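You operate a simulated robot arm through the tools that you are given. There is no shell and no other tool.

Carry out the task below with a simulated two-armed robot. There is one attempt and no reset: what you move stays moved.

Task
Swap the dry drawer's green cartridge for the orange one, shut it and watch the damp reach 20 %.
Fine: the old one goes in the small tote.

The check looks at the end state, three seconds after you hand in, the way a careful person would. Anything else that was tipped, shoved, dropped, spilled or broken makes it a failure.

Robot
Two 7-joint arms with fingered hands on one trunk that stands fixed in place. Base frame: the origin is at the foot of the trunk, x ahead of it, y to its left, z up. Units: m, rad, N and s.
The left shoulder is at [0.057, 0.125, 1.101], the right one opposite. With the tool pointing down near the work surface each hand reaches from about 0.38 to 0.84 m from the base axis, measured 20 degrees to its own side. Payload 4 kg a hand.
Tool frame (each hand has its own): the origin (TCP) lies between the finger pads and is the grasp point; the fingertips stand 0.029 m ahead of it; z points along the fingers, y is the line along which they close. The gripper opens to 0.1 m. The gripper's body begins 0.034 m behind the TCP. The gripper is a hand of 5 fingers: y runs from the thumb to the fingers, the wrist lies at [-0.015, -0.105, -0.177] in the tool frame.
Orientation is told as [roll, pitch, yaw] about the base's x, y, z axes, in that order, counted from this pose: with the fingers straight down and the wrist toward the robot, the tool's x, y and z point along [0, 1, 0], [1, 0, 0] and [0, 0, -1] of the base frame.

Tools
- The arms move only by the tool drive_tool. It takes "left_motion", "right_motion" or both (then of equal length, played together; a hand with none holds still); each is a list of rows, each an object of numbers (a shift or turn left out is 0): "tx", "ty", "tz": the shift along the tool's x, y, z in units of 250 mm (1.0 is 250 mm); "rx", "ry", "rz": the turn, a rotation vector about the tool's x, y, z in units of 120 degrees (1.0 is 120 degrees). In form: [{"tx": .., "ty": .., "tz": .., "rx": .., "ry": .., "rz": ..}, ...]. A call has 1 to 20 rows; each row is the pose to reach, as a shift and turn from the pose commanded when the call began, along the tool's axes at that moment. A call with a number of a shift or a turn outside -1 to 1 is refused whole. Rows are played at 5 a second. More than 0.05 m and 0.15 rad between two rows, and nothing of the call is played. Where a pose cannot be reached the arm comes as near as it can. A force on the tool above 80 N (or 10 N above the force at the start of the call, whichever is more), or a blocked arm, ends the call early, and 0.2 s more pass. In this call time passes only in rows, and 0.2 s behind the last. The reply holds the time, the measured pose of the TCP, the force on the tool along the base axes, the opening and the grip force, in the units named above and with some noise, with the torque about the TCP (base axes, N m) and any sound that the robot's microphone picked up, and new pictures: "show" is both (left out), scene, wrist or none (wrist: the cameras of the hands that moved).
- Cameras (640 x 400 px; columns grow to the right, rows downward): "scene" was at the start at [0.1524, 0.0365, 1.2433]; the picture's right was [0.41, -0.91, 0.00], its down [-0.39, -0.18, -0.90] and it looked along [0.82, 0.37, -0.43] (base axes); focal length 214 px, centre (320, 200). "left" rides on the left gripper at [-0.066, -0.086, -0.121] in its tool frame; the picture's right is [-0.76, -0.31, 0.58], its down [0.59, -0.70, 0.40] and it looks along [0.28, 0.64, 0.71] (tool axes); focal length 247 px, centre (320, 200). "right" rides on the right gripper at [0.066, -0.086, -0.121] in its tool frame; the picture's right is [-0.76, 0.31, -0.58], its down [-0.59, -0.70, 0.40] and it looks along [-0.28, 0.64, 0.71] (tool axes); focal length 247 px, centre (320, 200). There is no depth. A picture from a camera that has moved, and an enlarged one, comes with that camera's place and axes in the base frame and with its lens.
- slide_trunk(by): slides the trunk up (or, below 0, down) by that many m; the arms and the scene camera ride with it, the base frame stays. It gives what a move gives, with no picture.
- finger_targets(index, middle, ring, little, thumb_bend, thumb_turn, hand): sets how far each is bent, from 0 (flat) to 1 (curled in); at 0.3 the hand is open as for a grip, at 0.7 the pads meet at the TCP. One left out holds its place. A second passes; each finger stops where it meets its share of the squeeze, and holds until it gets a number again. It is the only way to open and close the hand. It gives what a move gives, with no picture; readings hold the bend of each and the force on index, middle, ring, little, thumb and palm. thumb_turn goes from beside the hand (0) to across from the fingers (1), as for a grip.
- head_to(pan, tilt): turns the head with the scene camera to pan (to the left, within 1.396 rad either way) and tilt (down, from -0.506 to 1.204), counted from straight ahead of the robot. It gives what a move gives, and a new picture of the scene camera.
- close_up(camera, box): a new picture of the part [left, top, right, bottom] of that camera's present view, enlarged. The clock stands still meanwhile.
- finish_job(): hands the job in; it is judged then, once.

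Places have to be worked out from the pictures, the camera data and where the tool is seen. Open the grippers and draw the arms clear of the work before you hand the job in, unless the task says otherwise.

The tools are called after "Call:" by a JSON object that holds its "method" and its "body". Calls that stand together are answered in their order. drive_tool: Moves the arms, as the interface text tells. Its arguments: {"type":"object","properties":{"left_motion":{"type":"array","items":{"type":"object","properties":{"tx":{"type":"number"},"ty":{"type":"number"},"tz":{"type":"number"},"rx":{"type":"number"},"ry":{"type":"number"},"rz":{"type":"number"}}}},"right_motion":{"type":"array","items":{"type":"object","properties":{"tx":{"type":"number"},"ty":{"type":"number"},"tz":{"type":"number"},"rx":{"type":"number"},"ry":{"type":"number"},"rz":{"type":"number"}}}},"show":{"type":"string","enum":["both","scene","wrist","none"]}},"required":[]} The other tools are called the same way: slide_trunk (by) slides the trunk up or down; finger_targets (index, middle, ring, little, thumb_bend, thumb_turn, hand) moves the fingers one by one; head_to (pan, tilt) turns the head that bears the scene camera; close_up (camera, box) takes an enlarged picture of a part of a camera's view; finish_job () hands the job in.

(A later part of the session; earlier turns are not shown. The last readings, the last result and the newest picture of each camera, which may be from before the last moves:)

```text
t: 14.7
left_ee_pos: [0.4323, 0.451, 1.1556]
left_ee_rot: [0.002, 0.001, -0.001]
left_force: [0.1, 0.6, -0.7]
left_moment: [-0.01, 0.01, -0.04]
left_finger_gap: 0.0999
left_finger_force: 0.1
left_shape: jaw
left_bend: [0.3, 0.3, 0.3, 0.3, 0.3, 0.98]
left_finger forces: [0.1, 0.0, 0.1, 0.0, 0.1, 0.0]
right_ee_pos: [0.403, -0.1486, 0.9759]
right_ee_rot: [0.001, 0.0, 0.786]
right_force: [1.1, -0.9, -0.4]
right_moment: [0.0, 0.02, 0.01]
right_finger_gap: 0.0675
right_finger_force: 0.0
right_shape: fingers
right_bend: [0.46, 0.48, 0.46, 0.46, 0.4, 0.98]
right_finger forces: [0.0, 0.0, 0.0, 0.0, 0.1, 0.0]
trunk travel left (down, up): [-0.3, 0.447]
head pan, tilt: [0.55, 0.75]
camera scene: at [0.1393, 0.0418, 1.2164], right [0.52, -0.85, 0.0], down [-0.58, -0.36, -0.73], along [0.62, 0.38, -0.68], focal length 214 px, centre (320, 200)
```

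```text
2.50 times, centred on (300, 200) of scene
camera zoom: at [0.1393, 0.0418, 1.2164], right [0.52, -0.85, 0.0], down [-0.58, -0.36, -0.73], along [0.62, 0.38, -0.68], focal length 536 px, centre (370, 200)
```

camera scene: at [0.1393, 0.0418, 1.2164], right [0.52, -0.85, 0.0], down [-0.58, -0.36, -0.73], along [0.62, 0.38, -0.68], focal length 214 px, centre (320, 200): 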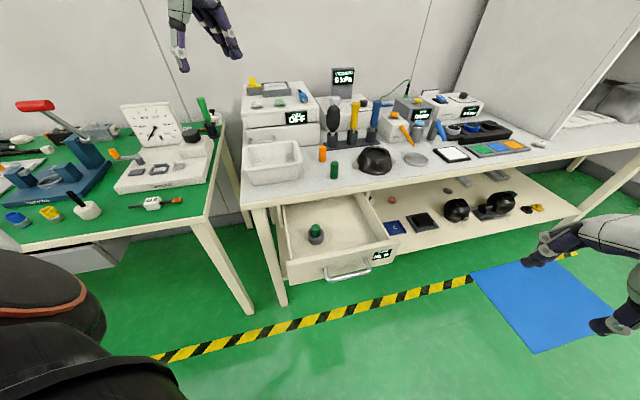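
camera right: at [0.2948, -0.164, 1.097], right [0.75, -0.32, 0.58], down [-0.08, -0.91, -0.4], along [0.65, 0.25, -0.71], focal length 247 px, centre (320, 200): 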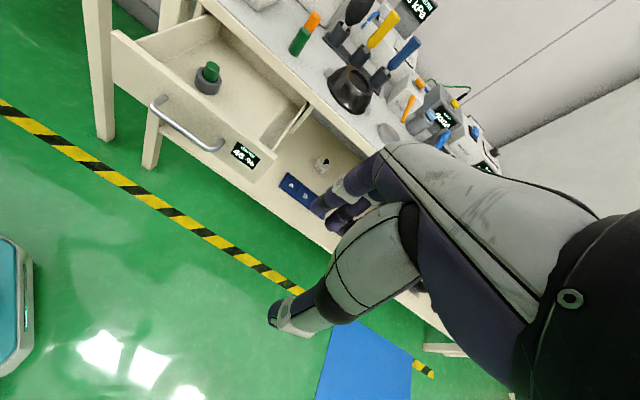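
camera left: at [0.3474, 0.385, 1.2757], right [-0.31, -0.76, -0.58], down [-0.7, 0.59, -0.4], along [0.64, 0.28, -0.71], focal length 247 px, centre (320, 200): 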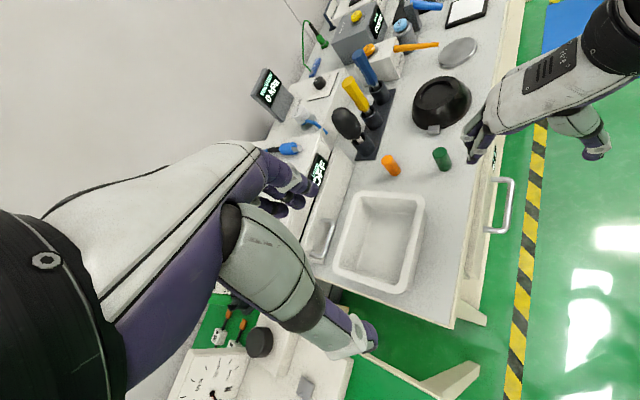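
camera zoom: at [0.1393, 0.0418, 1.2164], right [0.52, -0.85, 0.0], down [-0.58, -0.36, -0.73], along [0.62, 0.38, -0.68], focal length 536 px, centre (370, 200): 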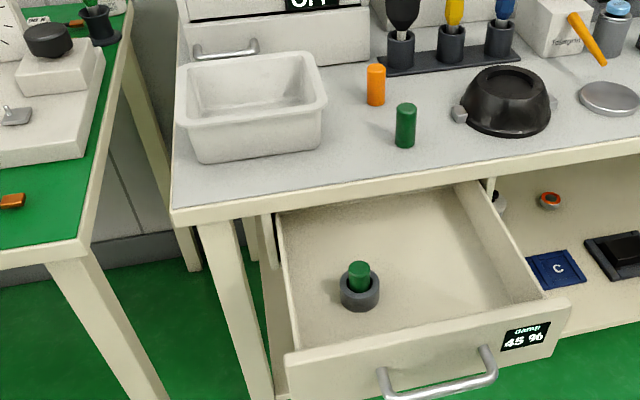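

The cartridge in the socket is now fixed at top centre ≈(0.472, 0.261, 0.738), with two views agreeing. I'll pre-shape the left hand to a narrower opening and bring it, yawed +45°, above the cartridge at z≈0.92.

Call:
{"method": "finger_targets", "body": {"hand": "left", "index": 0.45, "middle": 0.45, "ring": 0.45, "little": 0.45, "thumb_bend": 0.45}}

Call:
{"method": "drive_tool", "body": {"left_motion": [{"tx": -0.095, "ty": 0.02, "tz": 0.118, "rz": -0.047}, {"tx": -0.19, "ty": 0.04, "tz": 0.236, "rz": -0.094}, {"tx": -0.285, "ty": 0.06, "tz": 0.354, "rz": -0.141}, {"tx": -0.38, "ty": 0.08, "tz": 0.472, "rz": -0.188}, {"tx": -0.475, "ty": 0.1, "tz": 0.59, "rz": -0.234}, {"tx": -0.57, "ty": 0.12, "tz": 0.707, "rz": -0.281}, {"tx": -0.665, "ty": 0.14, "tz": 0.825, "rz": -0.328}, {"tx": -0.76, "ty": 0.16, "tz": 0.943, "rz": -0.375}], "show": "both"}}

Call:
{"method": "close_up", "body": {"camera": "left", "box": [200, 100, 520, 350]}}

```text
t: 15.7
left_ee_pos: [0.433, 0.4512, 1.156]
left_ee_rot: [0.0, 0.0, -0.001]
left_force: [0.0, -0.4, -0.9]
left_moment: [0.0, 0.03, -0.01]
left_finger_gap: 0.0629
left_finger_force: 0.1
left_shape: fingers
left_bend: [0.45, 0.45, 0.45, 0.45, 0.45, 0.98]
left_finger forces: [0.0, 0.0, 0.1, 0.0, 0.0, 0.1]
right_ee_pos: [0.4029, -0.1499, 0.9758]
right_ee_rot: [0.001, 0.0, 0.784]
right_force: [-0.1, -1.1, -0.1]
right_moment: [0.0, 0.0, 0.01]
right_finger_gap: 0.0674
right_finger_force: 0.0
right_shape: fingers
right_bend: [0.46, 0.48, 0.46, 0.46, 0.4, 0.98]
right_finger forces: [0.0, 0.0, 0.1, 0.0, 0.0, 0.0]
trunk travel left (down, up): [-0.3, 0.447]
head pan, tilt: [0.55, 0.75]
```

```text
t: 17.5
left_ee_pos: [0.4743, 0.2582, 0.9176]
left_ee_rot: [0.0, 0.0, 0.784]
left_force: [0.0, -0.9, -0.1]
left_moment: [0.01, -0.01, 0.03]
left_finger_gap: 0.0627
left_finger_force: 0.1
left_shape: fingers
left_bend: [0.45, 0.45, 0.45, 0.45, 0.45, 0.98]
left_finger forces: [0.0, 0.1, 0.1, 0.0, 0.0, 0.1]
right_ee_pos: [0.4025, -0.1498, 0.9755]
right_ee_rot: [0.002, -0.001, 0.785]
right_force: [0.2, 0.0, -0.4]
right_moment: [-0.01, 0.01, 0.0]
right_finger_gap: 0.0672
right_finger_force: 0.1
right_shape: fingers
right_bend: [0.46, 0.48, 0.46, 0.46, 0.4, 0.98]
right_finger forces: [0.0, 0.0, 0.0, 0.0, 0.0, 0.0]
trunk travel left (down, up): [-0.3, 0.447]
head pan, tilt: [0.55, 0.75]
camera scene: at [0.14, 0.0412, 1.2162], right [0.52, -0.85, 0.0], down [-0.58, -0.36, -0.73], along [0.62, 0.38, -0.68], focal length 214 px, centre (320, 200)
camera left: at [0.4601, 0.1516, 1.0389], right [0.32, -0.75, -0.58], down [-0.91, -0.08, -0.4], along [0.25, 0.65, -0.71], focal length 247 px, centre (320, 200)
```

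scene: 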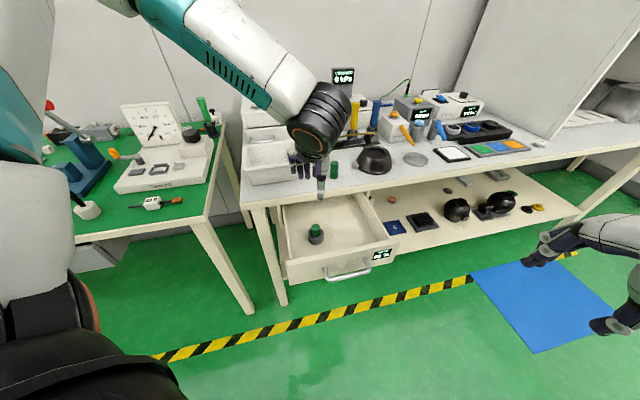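
left: 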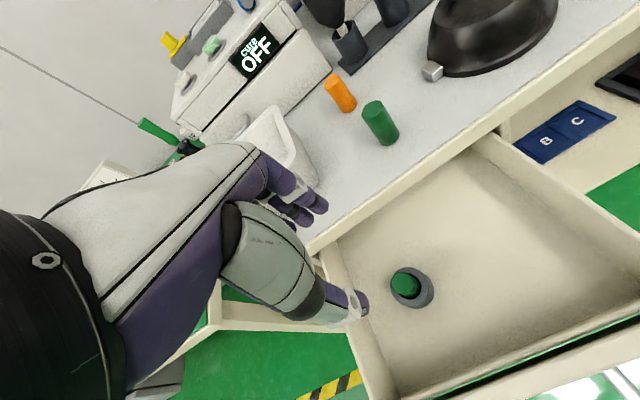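

```text
1.60 times, centred on (360, 225) of left
camera zoom: at [0.4601, 0.1516, 1.0389], right [0.32, -0.75, -0.58], down [-0.91, -0.08, -0.4], along [0.25, 0.65, -0.71], focal length 395 px, centre (256, 160)
```

zoom: 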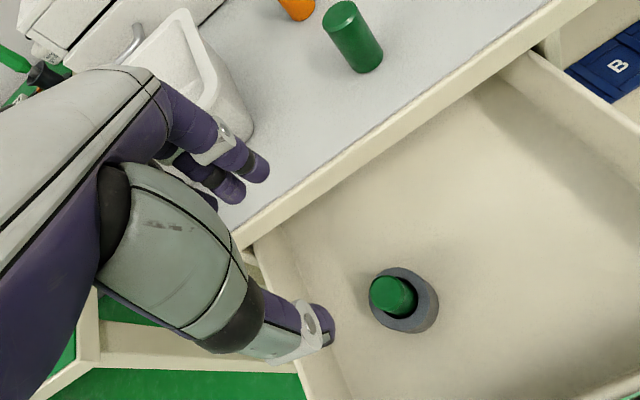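

The wrist view confirms the cartridge lies right on the tool axis (predicted (390,296), seen (391,296)). I'll descend to TCP z≈0.765 and look.

Call:
{"method": "drive_tool", "body": {"left_motion": [{"tz": 0.12}, {"tz": 0.24}, {"tz": 0.36}, {"tz": 0.46}, {"tz": 0.54}, {"tz": 0.61}], "show": "both"}}

Call:
{"method": "close_up", "body": {"camera": "left", "box": [220, 140, 420, 340]}}

Call:
{"method": "close_up", "body": {"camera": "scene", "box": [240, 140, 400, 290]}}

Call:
{"method": "close_up", "body": {"camera": "right", "box": [80, 0, 340, 180]}}

```text
t: 18.9
left_ee_pos: [0.4724, 0.2612, 0.7658]
left_ee_rot: [0.0, 0.002, 0.787]
left_force: [0.2, -0.3, 0.2]
left_moment: [-0.03, 0.02, 0.03]
left_finger_gap: 0.0629
left_finger_force: 0.0
left_shape: fingers
left_bend: [0.45, 0.45, 0.45, 0.45, 0.45, 0.98]
left_finger forces: [0.0, 0.0, 0.0, 0.0, 0.0, 0.0]
right_ee_pos: [0.4031, -0.1482, 0.9753]
right_ee_rot: [0.001, -0.002, 0.786]
right_force: [-0.1, -0.6, -0.3]
right_moment: [-0.03, -0.03, -0.01]
right_finger_gap: 0.067
right_finger_force: 0.1
right_shape: fingers
right_bend: [0.46, 0.48, 0.46, 0.46, 0.4, 0.98]
right_finger forces: [0.1, 0.1, 0.0, 0.1, 0.0, 0.1]
trunk travel left (down, up): [-0.3, 0.447]
head pan, tilt: [0.55, 0.75]
camera scene: at [0.1394, 0.0419, 1.2163], right [0.52, -0.85, 0.0], down [-0.58, -0.36, -0.73], along [0.62, 0.38, -0.68], focal length 214 px, centre (320, 200)
camera left: at [0.4579, 0.1537, 0.8865], right [0.32, -0.75, -0.58], down [-0.91, -0.08, -0.4], along [0.25, 0.65, -0.71], focal length 247 px, centre (320, 200)
```

scene: 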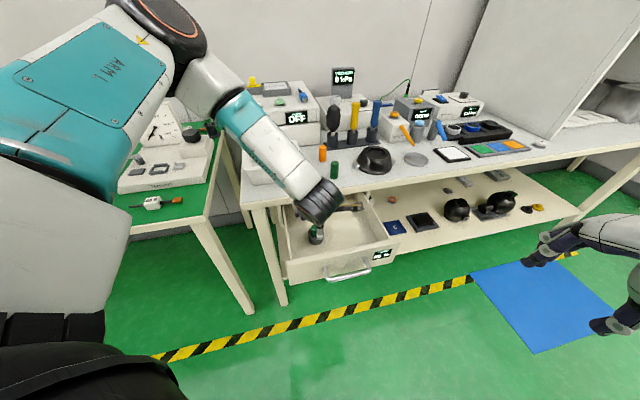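
left: 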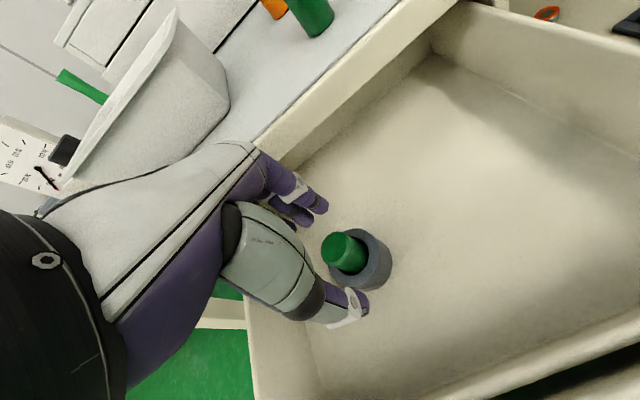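

```text
2.00 times, centred on (320, 240) of left
camera zoom: at [0.4579, 0.1537, 0.8865], right [0.32, -0.75, -0.58], down [-0.91, -0.08, -0.4], along [0.25, 0.65, -0.71], focal length 494 px, centre (320, 120)
```

zoom: 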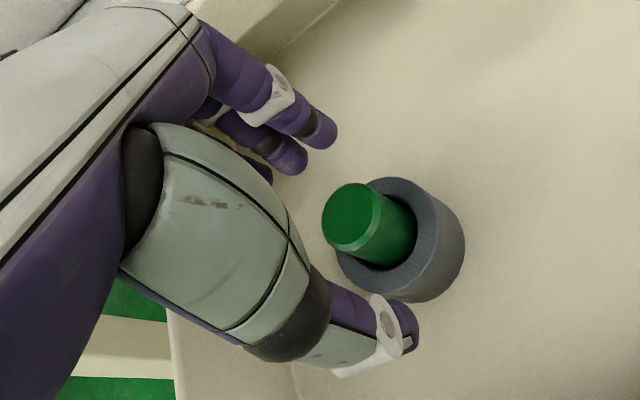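

```text
2.67 times, centred on (320, 215) of scene
camera zoom: at [0.1394, 0.0419, 1.2163], right [0.52, -0.85, 0.0], down [-0.58, -0.36, -0.73], along [0.62, 0.38, -0.68], focal length 572 px, centre (320, 160)
```

zoom: 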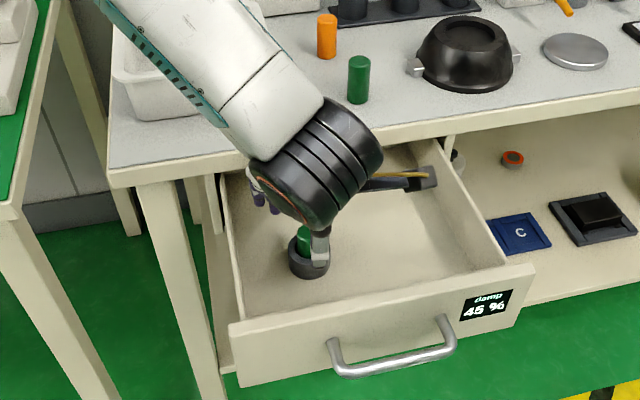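

```text
2.22 times, centred on (210, 90) of right
camera zoom: at [0.2953, -0.1629, 1.0968], right [0.75, -0.32, 0.58], down [-0.08, -0.91, -0.4], along [0.65, 0.25, -0.71], focal length 549 px, centre (564, 444)
```

zoom: 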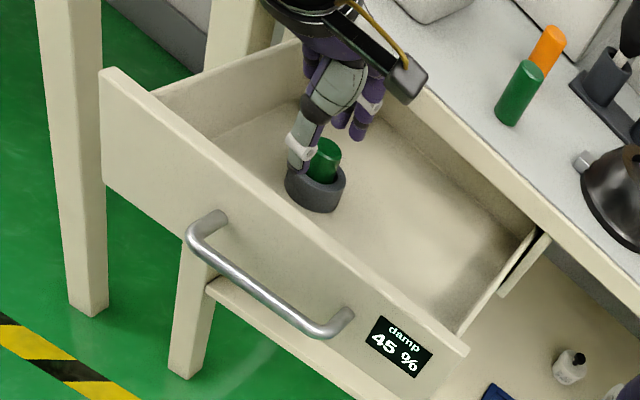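

Cartridge sits midway between thumb and index/middle tips. I'll lower 13 mm so the fingertips straddle its protruding part just above the socket rim.

Call:
{"method": "drive_tool", "body": {"left_motion": [{"tz": 0.026}, {"tz": 0.052}], "show": "none"}}

Call:
{"method": "close_up", "body": {"camera": "left", "box": [220, 140, 420, 340]}}

Call:
{"method": "close_up", "body": {"camera": "right", "box": [150, 0, 290, 110]}}

```text
t: 19.5
left_ee_pos: [0.4722, 0.2622, 0.7519]
left_ee_rot: [-0.002, 0.0, 0.784]
left_force: [0.3, 0.0, 0.0]
left_moment: [0.0, -0.01, -0.01]
left_finger_gap: 0.063
left_finger_force: 0.0
left_shape: fingers
left_bend: [0.45, 0.45, 0.45, 0.45, 0.45, 0.98]
left_finger forces: [0.0, 0.1, 0.1, 0.1, 0.0, 0.1]
right_ee_pos: [0.4035, -0.149, 0.976]
right_ee_rot: [-0.001, 0.001, 0.785]
right_force: [0.4, 0.0, 0.2]
right_moment: [0.0, -0.02, 0.0]
right_finger_gap: 0.0673
right_finger_force: 0.1
right_shape: fingers
right_bend: [0.46, 0.48, 0.46, 0.46, 0.4, 0.98]
right_finger forces: [0.0, 0.0, 0.0, 0.0, 0.0, 0.0]
trunk travel left (down, up): [-0.3, 0.447]
head pan, tilt: [0.55, 0.75]
```

```text
2.00 times, centred on (320, 240) of left
camera zoom: at [0.4581, 0.154, 0.8732], right [0.32, -0.75, -0.58], down [-0.91, -0.08, -0.4], along [0.25, 0.65, -0.71], focal length 494 px, centre (320, 120)
```

zoom: 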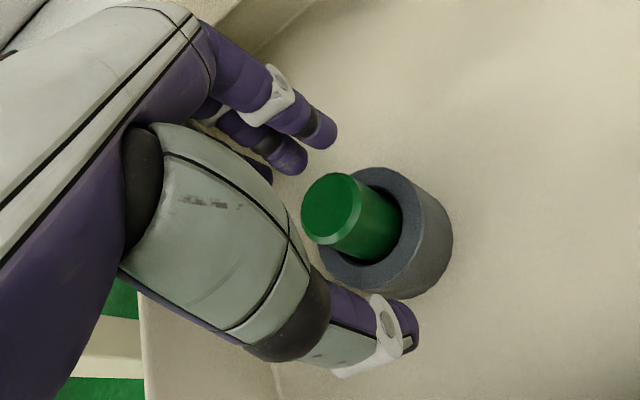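

```text
3.64 times, centred on (220, 55) of right
camera zoom: at [0.2953, -0.163, 1.0968], right [0.75, -0.32, 0.58], down [-0.08, -0.91, -0.4], along [0.65, 0.25, -0.71], focal length 898 px, centre (684, 727)
```

zoom: 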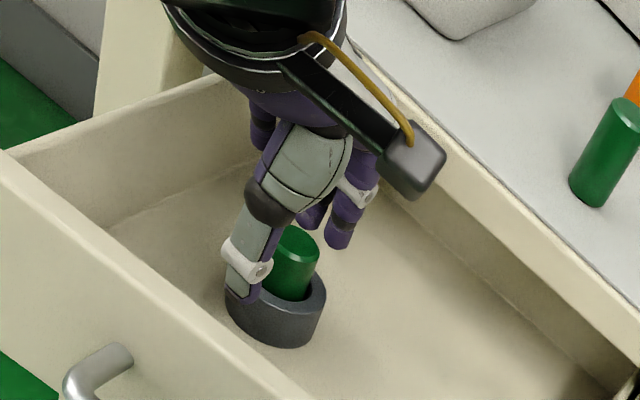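

The thumb and index/middle tips are on either side of the cartridge above the rim. I'll close partially and check contact.

Call:
{"method": "finger_targets", "body": {"hand": "left", "index": 0.57, "middle": 0.57, "thumb_bend": 0.57}}

Call:
{"method": "close_up", "body": {"camera": "left", "box": [220, 140, 420, 340]}}

Call:
{"method": "close_up", "body": {"camera": "right", "box": [150, 0, 290, 110]}}

```text
t: 20.5
left_ee_pos: [0.4722, 0.2615, 0.7527]
left_ee_rot: [0.001, 0.0, 0.786]
left_force: [-0.6, 0.4, 0.3]
left_moment: [-0.01, 0.02, 0.02]
left_finger_gap: 0.0353
left_finger_force: 0.2
left_shape: fingers
left_bend: [0.56, 0.56, 0.45, 0.45, 0.56, 0.98]
left_finger forces: [0.0, 0.0, 0.0, 0.0, 0.0, 0.1]
right_ee_pos: [0.4022, -0.1499, 0.9757]
right_ee_rot: [0.0, 0.001, 0.784]
right_force: [0.2, 0.3, 0.8]
right_moment: [-0.01, 0.0, 0.02]
right_finger_gap: 0.0671
right_finger_force: 0.0
right_shape: fingers
right_bend: [0.46, 0.48, 0.46, 0.46, 0.4, 0.98]
right_finger forces: [0.0, 0.1, 0.0, 0.0, 0.1, 0.0]
trunk travel left (down, up): [-0.3, 0.447]
head pan, tilt: [0.55, 0.75]
```

```text
2.00 times, centred on (320, 240) of left
camera zoom: at [0.458, 0.154, 0.8732], right [0.32, -0.75, -0.58], down [-0.91, -0.08, -0.4], along [0.25, 0.65, -0.71], focal length 494 px, centre (320, 120)
```

zoom: 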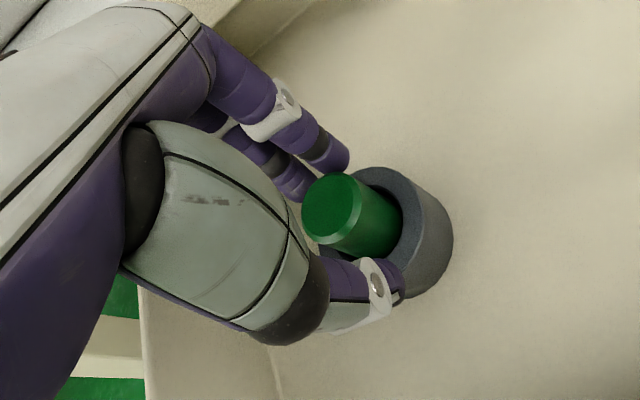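

```text
3.64 times, centred on (220, 55) of right
camera zoom: at [0.2952, -0.163, 1.0969], right [0.75, -0.32, 0.58], down [-0.08, -0.91, -0.4], along [0.65, 0.25, -0.71], focal length 898 px, centre (684, 727)
```

zoom: 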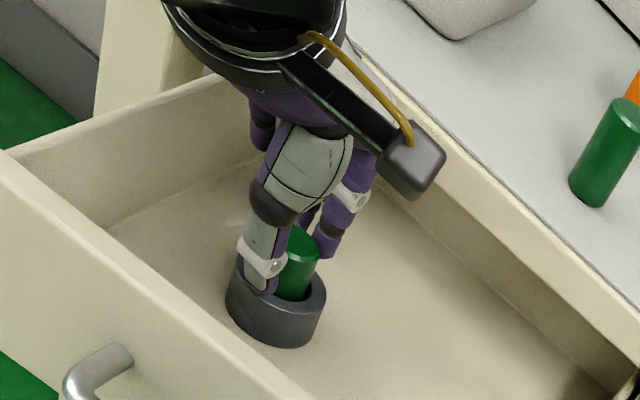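

No contact yet and still symmetric; I'll close thumb, index and middle fully onto the cartridge.

Call:
{"method": "finger_targets", "body": {"hand": "left", "index": 0.75, "middle": 0.75, "thumb_bend": 0.75}}

Call:
{"method": "close_up", "body": {"camera": "left", "box": [220, 140, 420, 340]}}

Call:
{"method": "close_up", "body": {"camera": "right", "box": [150, 0, 290, 110]}}

```text
t: 21.5
left_ee_pos: [0.4716, 0.2607, 0.7522]
left_ee_rot: [0.001, -0.002, 0.786]
left_force: [0.0, 0.0, 0.0]
left_moment: [-0.04, -0.03, -0.01]
left_finger_gap: 0.0186
left_finger_force: 14.0
left_shape: fingers
left_bend: [0.73, 0.73, 0.45, 0.45, 0.65, 0.95]
left_finger forces: [9.5, 4.5, 0.0, 0.1, 13.2, 0.0]
right_ee_pos: [0.4022, -0.149, 0.9759]
right_ee_rot: [0.0, 0.001, 0.785]
right_force: [-0.9, -0.1, -0.2]
right_moment: [0.0, -0.01, 0.0]
right_finger_gap: 0.0672
right_finger_force: 0.1
right_shape: fingers
right_bend: [0.46, 0.48, 0.46, 0.46, 0.4, 0.98]
right_finger forces: [0.0, 0.0, 0.1, 0.1, 0.1, 0.0]
trunk travel left (down, up): [-0.3, 0.447]
head pan, tilt: [0.55, 0.75]
```

```text
2.00 times, centred on (320, 240) of left
camera zoom: at [0.4581, 0.154, 0.8731], right [0.32, -0.75, -0.58], down [-0.91, -0.08, -0.4], along [0.25, 0.65, -0.71], focal length 494 px, centre (320, 120)
```

zoom: 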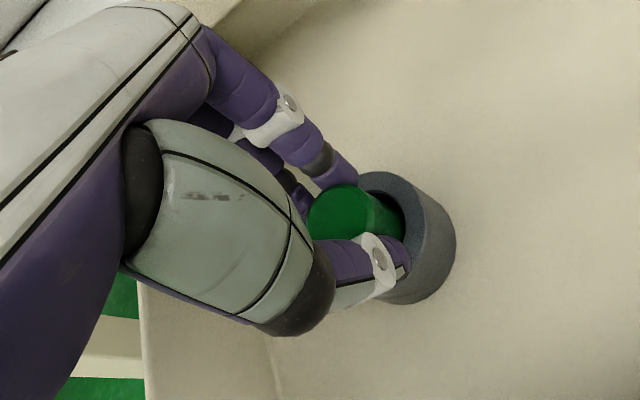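

```text
3.64 times, centred on (220, 55) of right
camera zoom: at [0.2953, -0.163, 1.0968], right [0.75, -0.32, 0.58], down [-0.08, -0.91, -0.4], along [0.65, 0.25, -0.71], focal length 898 px, centre (684, 727)
```

zoom: 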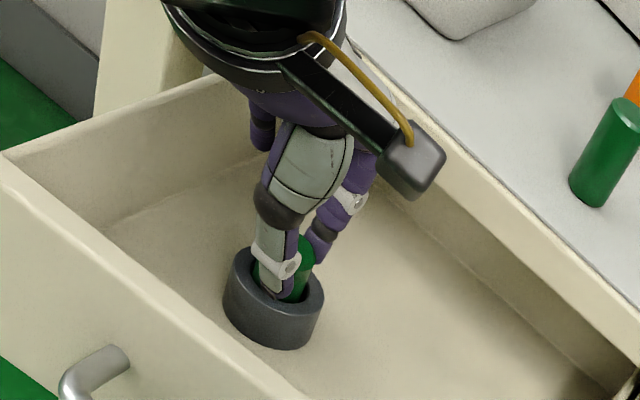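

Gripped: thumb 13 N vs index+middle 14 N. I'll lift slowly straight up and verify the cartridge comes out.

Call:
{"method": "drive_tool", "body": {"left_motion": [{"tz": -0.03}, {"tz": -0.06}, {"tz": -0.1}, {"tz": -0.15}, {"tz": -0.22}], "show": "none"}}

Call:
{"method": "close_up", "body": {"camera": "left", "box": [220, 140, 420, 340]}}

Call:
{"method": "close_up", "body": {"camera": "right", "box": [150, 0, 290, 110]}}

Call:
{"method": "close_up", "body": {"camera": "scene", "box": [240, 140, 400, 290]}}

```text
t: 22.7
left_ee_pos: [0.4717, 0.262, 0.8086]
left_ee_rot: [-0.001, 0.0, 0.786]
left_force: [0.3, 0.7, -1.6]
left_moment: [-0.02, -0.02, 0.03]
left_finger_gap: 0.0187
left_finger_force: 13.2
left_shape: fingers
left_bend: [0.73, 0.73, 0.45, 0.45, 0.65, 0.95]
left_finger forces: [9.0, 5.0, 0.1, 0.0, 13.4, 0.1]
right_ee_pos: [0.4024, -0.1481, 0.9754]
right_ee_rot: [-0.001, -0.001, 0.785]
right_force: [-0.6, -0.4, 0.0]
right_moment: [0.02, -0.01, -0.03]
right_finger_gap: 0.0674
right_finger_force: 0.0
right_shape: fingers
right_bend: [0.46, 0.48, 0.46, 0.46, 0.4, 0.98]
right_finger forces: [0.0, 0.0, 0.0, 0.0, 0.0, 0.0]
trunk travel left (down, up): [-0.3, 0.447]
head pan, tilt: [0.55, 0.75]
```

```text
2.00 times, centred on (320, 240) of left
camera zoom: at [0.4578, 0.1537, 0.9293], right [0.32, -0.75, -0.58], down [-0.91, -0.08, -0.4], along [0.25, 0.65, -0.71], focal length 494 px, centre (320, 120)
```

zoom: 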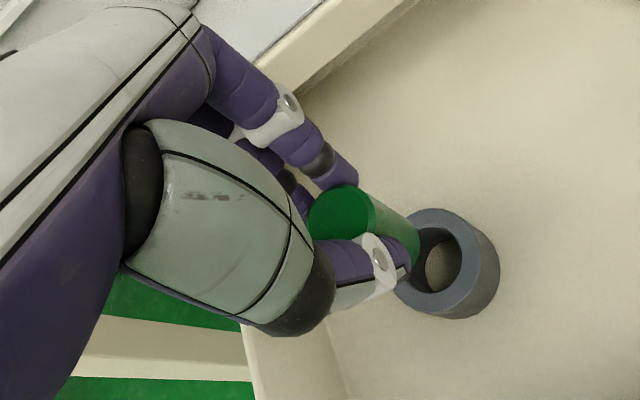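

```text
3.64 times, centred on (220, 55) of right
camera zoom: at [0.295, -0.1631, 1.0969], right [0.75, -0.32, 0.58], down [-0.08, -0.91, -0.4], along [0.65, 0.25, -0.71], focal length 898 px, centre (684, 727)
```

zoom: 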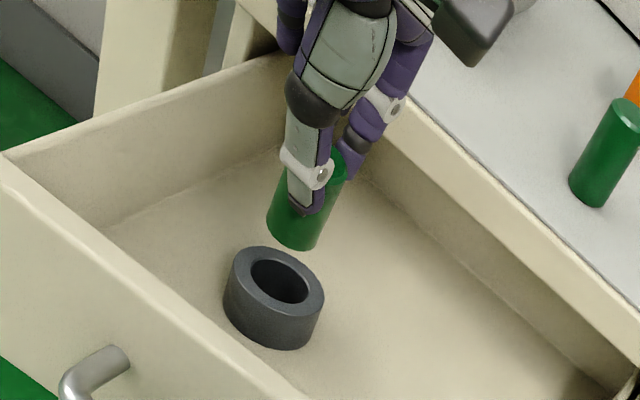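

```text
2.67 times, centred on (320, 215) of scene
camera zoom: at [0.1391, 0.0417, 1.2164], right [0.52, -0.85, 0.0], down [-0.58, -0.36, -0.73], along [0.62, 0.38, -0.68], focal length 572 px, centre (320, 160)
```

zoom: 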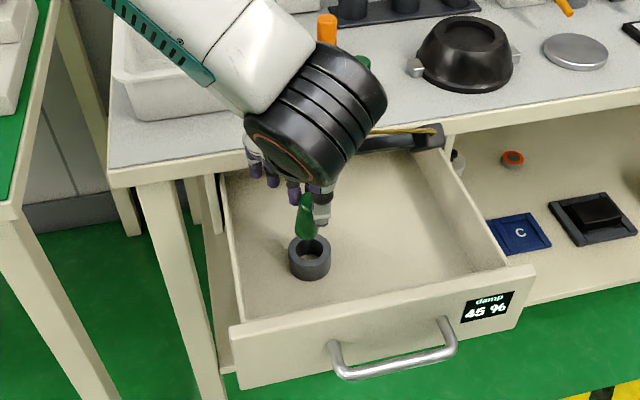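

The green cartridge is held clear of the empty socket. Tote rim works out centred near (0.557, 0.472) at z≈0.866; I'll raise to z≈0.96 and carry it over there.

Call:
{"method": "drive_tool", "body": {"left_motion": [{"tz": -0.12}, {"tz": -0.26}, {"tz": -0.4}, {"tz": -0.53}, {"tz": -0.61}, {"tx": 0.04, "ty": 0.095, "tz": -0.61}, {"tx": 0.1, "ty": 0.236, "tz": -0.61}, {"tx": 0.165, "ty": 0.39, "tz": -0.61}, {"tx": 0.23, "ty": 0.54, "tz": -0.61}, {"tx": 0.29, "ty": 0.685, "tz": -0.61}, {"tx": 0.335, "ty": 0.79, "tz": -0.61}, {"tx": 0.354, "ty": 0.834, "tz": -0.61}], "show": "both"}}

Call:
{"method": "close_up", "body": {"camera": "left", "box": [200, 100, 520, 350]}}

Call:
{"method": "close_up", "body": {"camera": "scene", "box": [200, 60, 400, 220]}}

```text
t: 25.3
left_ee_pos: [0.5569, 0.4729, 0.9616]
left_ee_rot: [-0.001, 0.0, 0.786]
left_force: [-1.6, 0.4, 0.2]
left_moment: [-0.01, 0.01, 0.01]
left_finger_gap: 0.0187
left_finger_force: 14.1
left_shape: fingers
left_bend: [0.73, 0.73, 0.45, 0.45, 0.65, 0.95]
left_finger forces: [8.8, 5.3, 0.1, 0.0, 13.3, 0.1]
right_ee_pos: [0.4026, -0.1487, 0.9766]
right_ee_rot: [0.001, -0.002, 0.786]
right_force: [-0.1, -0.3, -0.6]
right_moment: [0.0, 0.01, 0.01]
right_finger_gap: 0.0674
right_finger_force: 0.1
right_shape: fingers
right_bend: [0.46, 0.48, 0.46, 0.46, 0.4, 0.98]
right_finger forces: [0.0, 0.0, 0.0, 0.0, 0.0, 0.0]
trunk travel left (down, up): [-0.3, 0.447]
head pan, tilt: [0.55, 0.75]
camera scene: at [0.1393, 0.0419, 1.2163], right [0.52, -0.85, 0.0], down [-0.58, -0.36, -0.73], along [0.62, 0.38, -0.68], focal length 214 px, centre (320, 200)
camera left: at [0.5432, 0.3655, 1.082], right [0.32, -0.75, -0.58], down [-0.91, -0.08, -0.4], along [0.25, 0.65, -0.71], focal length 247 px, centre (320, 200)
```

scene: 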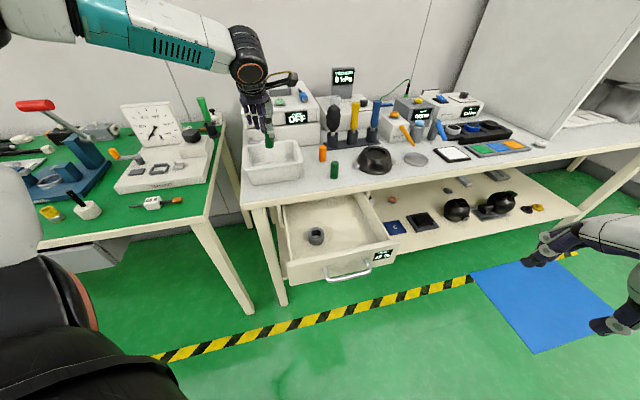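
left: 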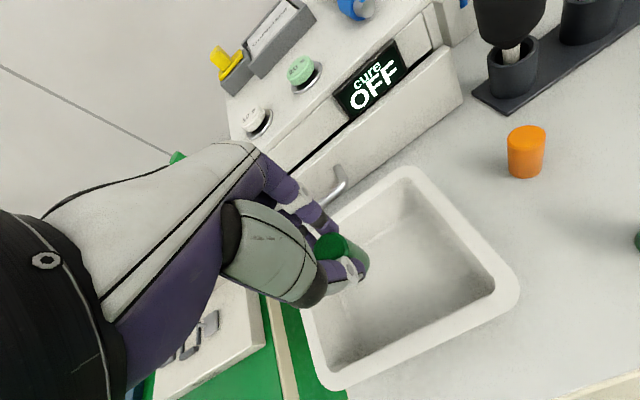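

```text
1.60 times, centred on (360, 225) of left
camera zoom: at [0.5432, 0.3655, 1.082], right [0.32, -0.75, -0.58], down [-0.91, -0.08, -0.4], along [0.25, 0.65, -0.71], focal length 395 px, centre (256, 160)
```

zoom: 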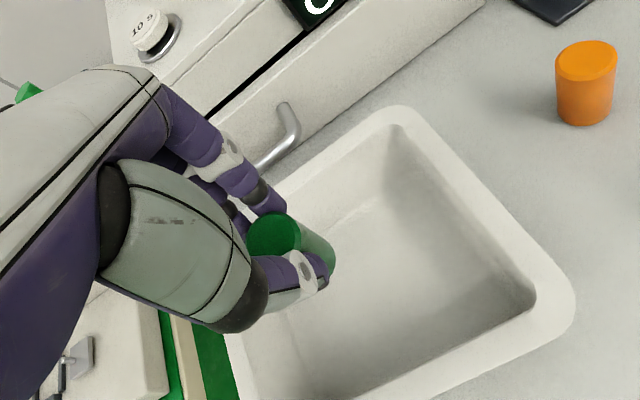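

```text
2.50 times, centred on (300, 140) of scene
camera zoom: at [0.1393, 0.0419, 1.2163], right [0.52, -0.85, 0.0], down [-0.58, -0.36, -0.73], along [0.62, 0.38, -0.68], focal length 536 px, centre (370, 350)
```

zoom: 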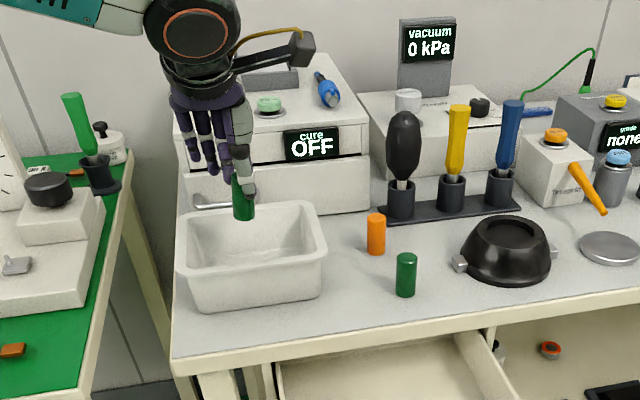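

The cartridge is above the tote. I'll shift 2 cm to the right so ring/little fingers clear the tote's left wall, then lower into it.

Call:
{"method": "drive_tool", "body": {"left_motion": [{"tx": -0.08}, {"tx": -0.08, "tz": 0.1}, {"tx": -0.08, "tz": 0.2}, {"tx": -0.08, "tz": 0.28}, {"tx": -0.08, "tz": 0.33}], "show": "wrist"}}

Call:
{"method": "close_up", "body": {"camera": "scene", "box": [220, 80, 340, 200]}}

```text
t: 26.5
left_ee_pos: [0.5696, 0.4572, 0.878]
left_ee_rot: [0.0, -0.001, 0.787]
left_force: [0.3, 0.1, -0.4]
left_moment: [-0.01, 0.01, -0.01]
left_finger_gap: 0.0183
left_finger_force: 14.4
left_shape: fingers
left_bend: [0.73, 0.73, 0.45, 0.45, 0.65, 0.95]
left_finger forces: [8.7, 5.4, 0.1, 0.0, 13.2, 0.0]
right_ee_pos: [0.4022, -0.1483, 0.9752]
right_ee_rot: [0.0, 0.0, 0.786]
right_force: [0.1, -0.5, -0.2]
right_moment: [0.01, 0.0, 0.01]
right_finger_gap: 0.0675
right_finger_force: 0.1
right_shape: fingers
right_bend: [0.46, 0.48, 0.46, 0.46, 0.4, 0.98]
right_finger forces: [0.0, 0.1, 0.0, 0.0, 0.1, 0.0]
trunk travel left (down, up): [-0.3, 0.447]
head pan, tilt: [0.55, 0.75]
camera left: at [0.5563, 0.3509, 0.9997], right [0.32, -0.75, -0.58], down [-0.91, -0.08, -0.4], along [0.25, 0.65, -0.71], focal length 247 px, centre (320, 200)
```

left: 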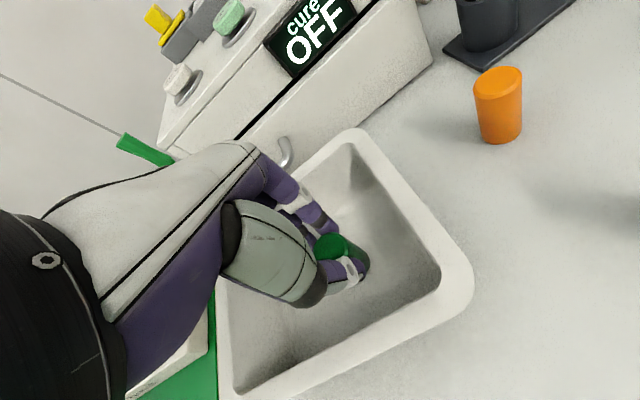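

```text
3.33 times, centred on (280, 140) of scene
camera zoom: at [0.1388, 0.0419, 1.2164], right [0.52, -0.85, 0.0], down [-0.58, -0.36, -0.73], along [0.62, 0.38, -0.68], focal length 715 px, centre (453, 400)
```

zoom: 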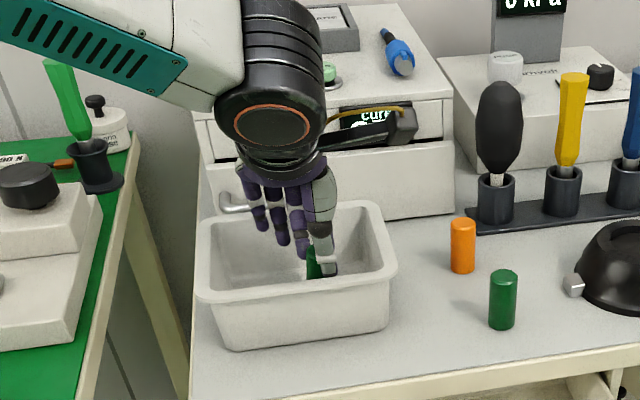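

Inside the tote and clear of its walls. I'll lower gently another ~15 mm, watching for floor contact.

Call:
{"method": "drive_tool", "body": {"left_motion": [{"tz": 0.02}, {"tz": 0.04}, {"tz": 0.055}], "show": "none"}}

```text
t: 27.3
left_ee_pos: [0.5707, 0.457, 0.8672]
left_ee_rot: [-0.002, -0.001, 0.784]
left_force: [0.0, 1.3, 15.2]
left_moment: [-0.14, -0.04, -0.01]
left_finger_gap: 0.0152
left_finger_force: 16.1
left_shape: fingers
left_bend: [0.74, 0.74, 0.45, 0.45, 0.67, 0.93]
left_finger forces: [9.1, 9.5, 0.1, 0.0, 13.5, 0.1]
right_ee_pos: [0.4005, -0.1493, 0.9758]
right_ee_rot: [-0.001, 0.0, 0.785]
right_force: [0.5, -1.0, -0.2]
right_moment: [-0.02, -0.02, 0.0]
right_finger_gap: 0.0672
right_finger_force: 0.0
right_shape: fingers
right_bend: [0.46, 0.48, 0.46, 0.46, 0.4, 0.98]
right_finger forces: [0.0, 0.0, 0.1, 0.0, 0.0, 0.0]
trunk travel left (down, up): [-0.3, 0.447]
head pan, tilt: [0.55, 0.75]
```

The cartridge has touched the tote floor (15 N up). I'll back off 3 mm and open the fingers to release it.

Call:
{"method": "drive_tool", "body": {"left_motion": [{"tz": -0.012}], "show": "none"}}

Call:
{"method": "finger_targets", "body": {"hand": "left", "index": 0.5, "middle": 0.5, "thumb_bend": 0.48}}

Call:
{"method": "close_up", "body": {"camera": "left", "box": [220, 140, 420, 340]}}

Call:
{"method": "close_up", "body": {"camera": "scene", "box": [220, 80, 340, 200]}}

```text
t: 27.7
left_ee_pos: [0.569, 0.4559, 0.8669]
left_ee_rot: [0.001, 0.001, 0.786]
left_force: [1.2, 0.4, 7.8]
left_moment: [-0.1, -0.04, 0.04]
left_finger_gap: 0.0151
left_finger_force: 15.3
left_shape: fingers
left_bend: [0.73, 0.74, 0.45, 0.45, 0.67, 0.93]
left_finger forces: [9.3, 8.0, 0.1, 0.0, 13.4, 0.0]
right_ee_pos: [0.4021, -0.1495, 0.9761]
right_ee_rot: [0.001, 0.001, 0.784]
right_force: [0.8, 0.3, -0.4]
right_moment: [-0.01, 0.0, 0.01]
right_finger_gap: 0.0675
right_finger_force: 0.1
right_shape: fingers
right_bend: [0.46, 0.48, 0.46, 0.46, 0.4, 0.98]
right_finger forces: [0.0, 0.1, 0.0, 0.0, 0.0, 0.0]
trunk travel left (down, up): [-0.3, 0.447]
head pan, tilt: [0.55, 0.75]
```

```text
t: 28.7
left_ee_pos: [0.571, 0.4574, 0.8677]
left_ee_rot: [0.0, 0.001, 0.786]
left_force: [-0.4, 0.1, 0.5]
left_moment: [0.02, -0.02, -0.01]
left_finger_gap: 0.0524
left_finger_force: 0.2
left_shape: fingers
left_bend: [0.5, 0.5, 0.45, 0.45, 0.48, 0.97]
left_finger forces: [0.0, 0.1, 0.1, 0.1, 0.0, 0.0]
right_ee_pos: [0.4025, -0.1499, 0.9749]
right_ee_rot: [0.0, 0.0, 0.786]
right_force: [-0.8, 0.7, -0.6]
right_moment: [-0.01, -0.02, 0.0]
right_finger_gap: 0.0674
right_finger_force: 0.0
right_shape: fingers
right_bend: [0.46, 0.48, 0.46, 0.46, 0.4, 0.98]
right_finger forces: [0.1, 0.0, 0.2, 0.0, 0.1, 0.0]
trunk travel left (down, up): [-0.3, 0.447]
head pan, tilt: [0.55, 0.75]
```

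```text
2.00 times, centred on (320, 240) of left
camera zoom: at [0.5568, 0.35, 0.9883], right [0.32, -0.75, -0.58], down [-0.91, -0.08, -0.4], along [0.25, 0.65, -0.71], focal length 494 px, centre (320, 120)
```

zoom: 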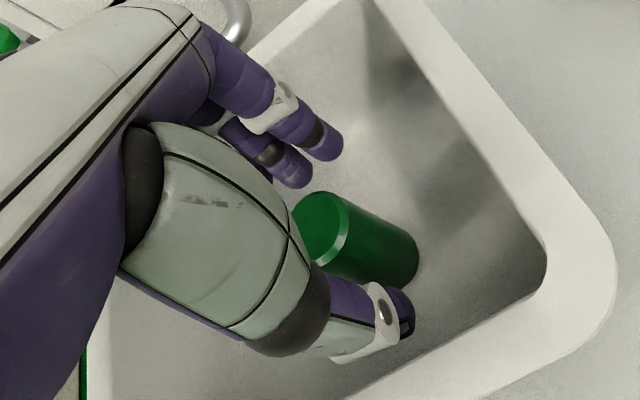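

```text
3.33 times, centred on (280, 140) of scene
camera zoom: at [0.1392, 0.0418, 1.2163], right [0.52, -0.85, 0.0], down [-0.58, -0.36, -0.73], along [0.62, 0.38, -0.68], focal length 715 px, centre (453, 400)
```

zoom: 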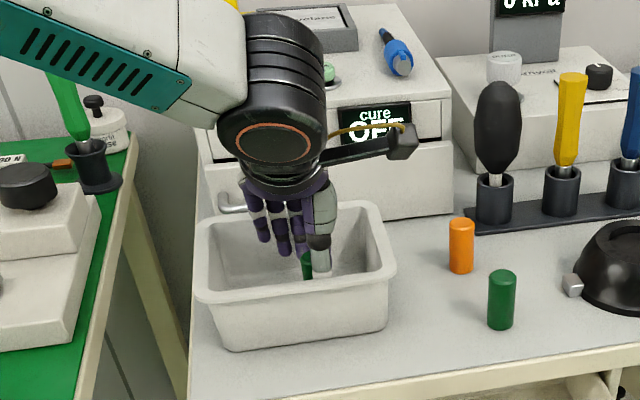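

The green cartridge is standing released in the tote. I'll lift straight up out of the tote to z≈0.97, then move sideways to above the orange one at about (0.706, 0.377).

Call:
{"method": "drive_tool", "body": {"left_motion": [{"tz": -0.06}, {"tz": -0.16}, {"tz": -0.28}, {"tz": -0.4}, {"tx": -0.1, "ty": 0.026, "tz": -0.42}, {"tx": -0.22, "ty": 0.056, "tz": -0.42}, {"tx": -0.35, "ty": 0.09, "tz": -0.42}, {"tx": -0.48, "ty": 0.123, "tz": -0.42}, {"tx": -0.56, "ty": 0.144, "tz": -0.42}, {"tx": -0.608, "ty": 0.156, "tz": -0.42}], "show": "both"}}

Call:
{"method": "close_up", "body": {"camera": "left", "box": [200, 100, 520, 350]}}

Call:
{"method": "close_up", "body": {"camera": "scene", "box": [220, 70, 420, 230]}}

```text
t: 30.9
left_ee_pos: [0.7071, 0.3766, 0.9721]
left_ee_rot: [0.0, -0.001, 0.787]
left_force: [-0.8, 0.7, 0.3]
left_moment: [0.01, -0.03, 0.02]
left_finger_gap: 0.0524
left_finger_force: 0.0
left_shape: fingers
left_bend: [0.5, 0.5, 0.45, 0.45, 0.48, 0.98]
left_finger forces: [0.0, 0.0, 0.0, 0.0, 0.0, 0.1]
right_ee_pos: [0.4027, -0.1494, 0.9758]
right_ee_rot: [0.001, 0.0, 0.787]
right_force: [-0.2, -0.7, 0.5]
right_moment: [0.02, -0.02, -0.01]
right_finger_gap: 0.0672
right_finger_force: 0.0
right_shape: fingers
right_bend: [0.46, 0.48, 0.46, 0.46, 0.4, 0.98]
right_finger forces: [0.1, 0.0, 0.0, 0.0, 0.0, 0.1]
trunk travel left (down, up): [-0.3, 0.447]
head pan, tilt: [0.55, 0.75]
camera scene: at [0.1394, 0.0415, 1.2163], right [0.52, -0.85, 0.0], down [-0.58, -0.36, -0.73], along [0.62, 0.38, -0.68], focal length 214 px, centre (320, 200)
camera left: at [0.693, 0.2695, 1.0931], right [0.32, -0.75, -0.58], down [-0.91, -0.08, -0.4], along [0.25, 0.65, -0.71], focal length 247 px, centre (320, 200)
```

scene: 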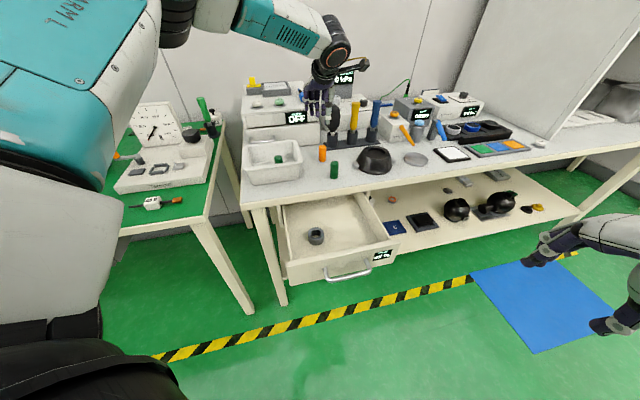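
left: 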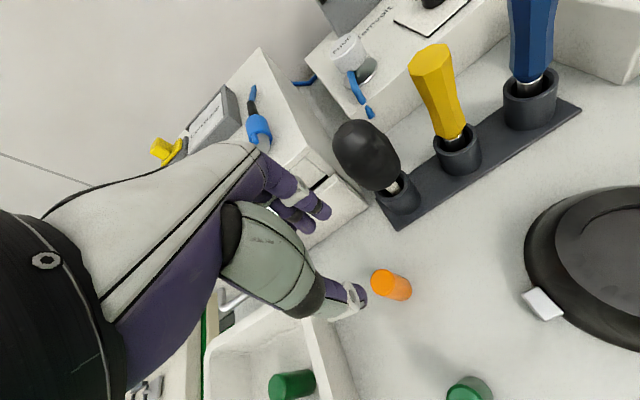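

```text
1.60 times, centred on (360, 225) of left
camera zoom: at [0.693, 0.2695, 1.0931], right [0.32, -0.75, -0.58], down [-0.91, -0.08, -0.4], along [0.25, 0.65, -0.71], focal length 395 px, centre (256, 160)
```

zoom: 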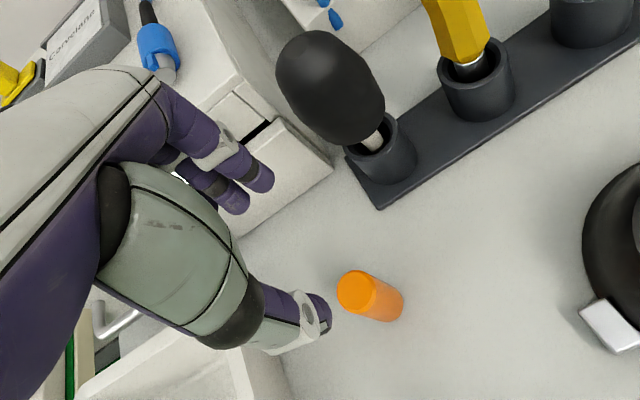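

```text
2.50 times, centred on (320, 150) of scene
camera zoom: at [0.1394, 0.0415, 1.2163], right [0.52, -0.85, 0.0], down [-0.58, -0.36, -0.73], along [0.62, 0.38, -0.68], focal length 536 px, centre (320, 325)
```

zoom: 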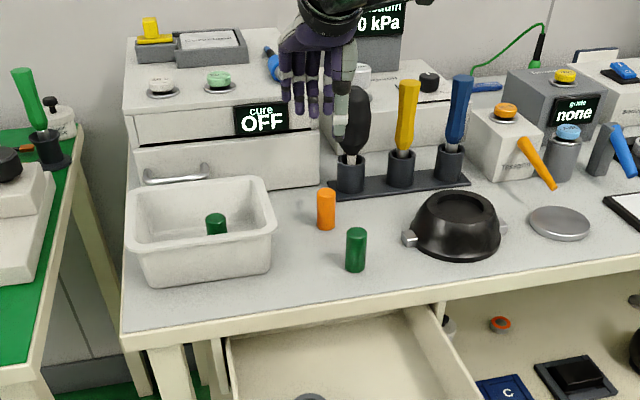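

The orange's top sits ~6 mm nearer than the tool axis, so I'll correct to (0.7015, 0.377) and descend to z≈0.90 for another look.

Call:
{"method": "drive_tool", "body": {"left_motion": [{"tx": 0.017, "ty": -0.015, "tz": 0.08}, {"tx": 0.017, "ty": -0.015, "tz": 0.18}, {"tx": 0.017, "ty": -0.015, "tz": 0.28}], "show": "none"}}

Call:
{"method": "close_up", "body": {"camera": "left", "box": [200, 100, 520, 350]}}

Call:
{"method": "close_up", "body": {"camera": "scene", "box": [260, 80, 400, 200]}}

Call:
{"method": "close_up", "body": {"camera": "right", "box": [220, 0, 420, 120]}}

```text
t: 31.7
left_ee_pos: [0.7011, 0.3773, 0.9014]
left_ee_rot: [0.0, -0.001, 0.784]
left_force: [0.5, 0.2, 0.6]
left_moment: [-0.03, 0.01, 0.0]
left_finger_gap: 0.0524
left_finger_force: 0.0
left_shape: fingers
left_bend: [0.5, 0.5, 0.45, 0.45, 0.48, 0.98]
left_finger forces: [0.0, 0.0, 0.0, 0.0, 0.1, 0.1]
right_ee_pos: [0.4025, -0.1495, 0.9759]
right_ee_rot: [0.001, 0.001, 0.786]
right_force: [-0.1, 0.4, -0.2]
right_moment: [0.01, -0.01, -0.01]
right_finger_gap: 0.0671
right_finger_force: 0.0
right_shape: fingers
right_bend: [0.46, 0.48, 0.46, 0.46, 0.4, 0.98]
right_finger forces: [0.0, 0.1, 0.0, 0.0, 0.0, 0.0]
trunk travel left (down, up): [-0.3, 0.447]
head pan, tilt: [0.55, 0.75]
```

```text
1.60 times, centred on (360, 225) of left
camera zoom: at [0.687, 0.2706, 1.0227], right [0.32, -0.75, -0.58], down [-0.91, -0.08, -0.4], along [0.25, 0.65, -0.71], focal length 395 px, centre (256, 160)
```

zoom: 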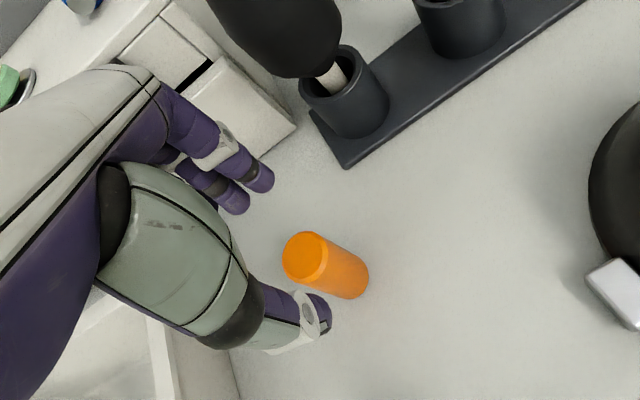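

```text
3.33 times, centred on (330, 140) of scene
camera zoom: at [0.1395, 0.0418, 1.2163], right [0.52, -0.85, 0.0], down [-0.58, -0.36, -0.73], along [0.62, 0.38, -0.68], focal length 715 px, centre (287, 400)
```

zoom: 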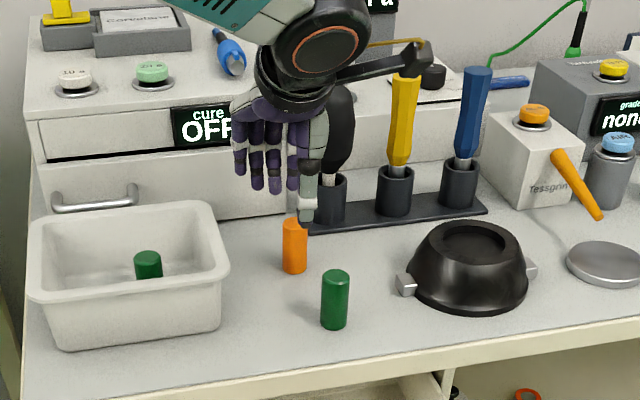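

```text
3.20 times, centred on (320, 60) of right
camera zoom: at [0.2954, -0.163, 1.0967], right [0.75, -0.32, 0.58], down [-0.08, -0.91, -0.4], along [0.65, 0.25, -0.71], focal length 790 px, centre (320, 648)
```

zoom: 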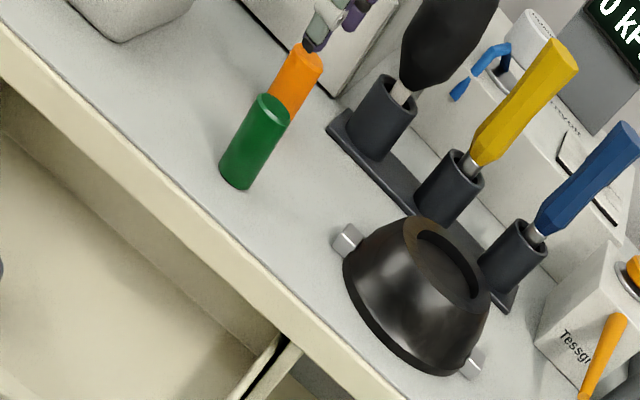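

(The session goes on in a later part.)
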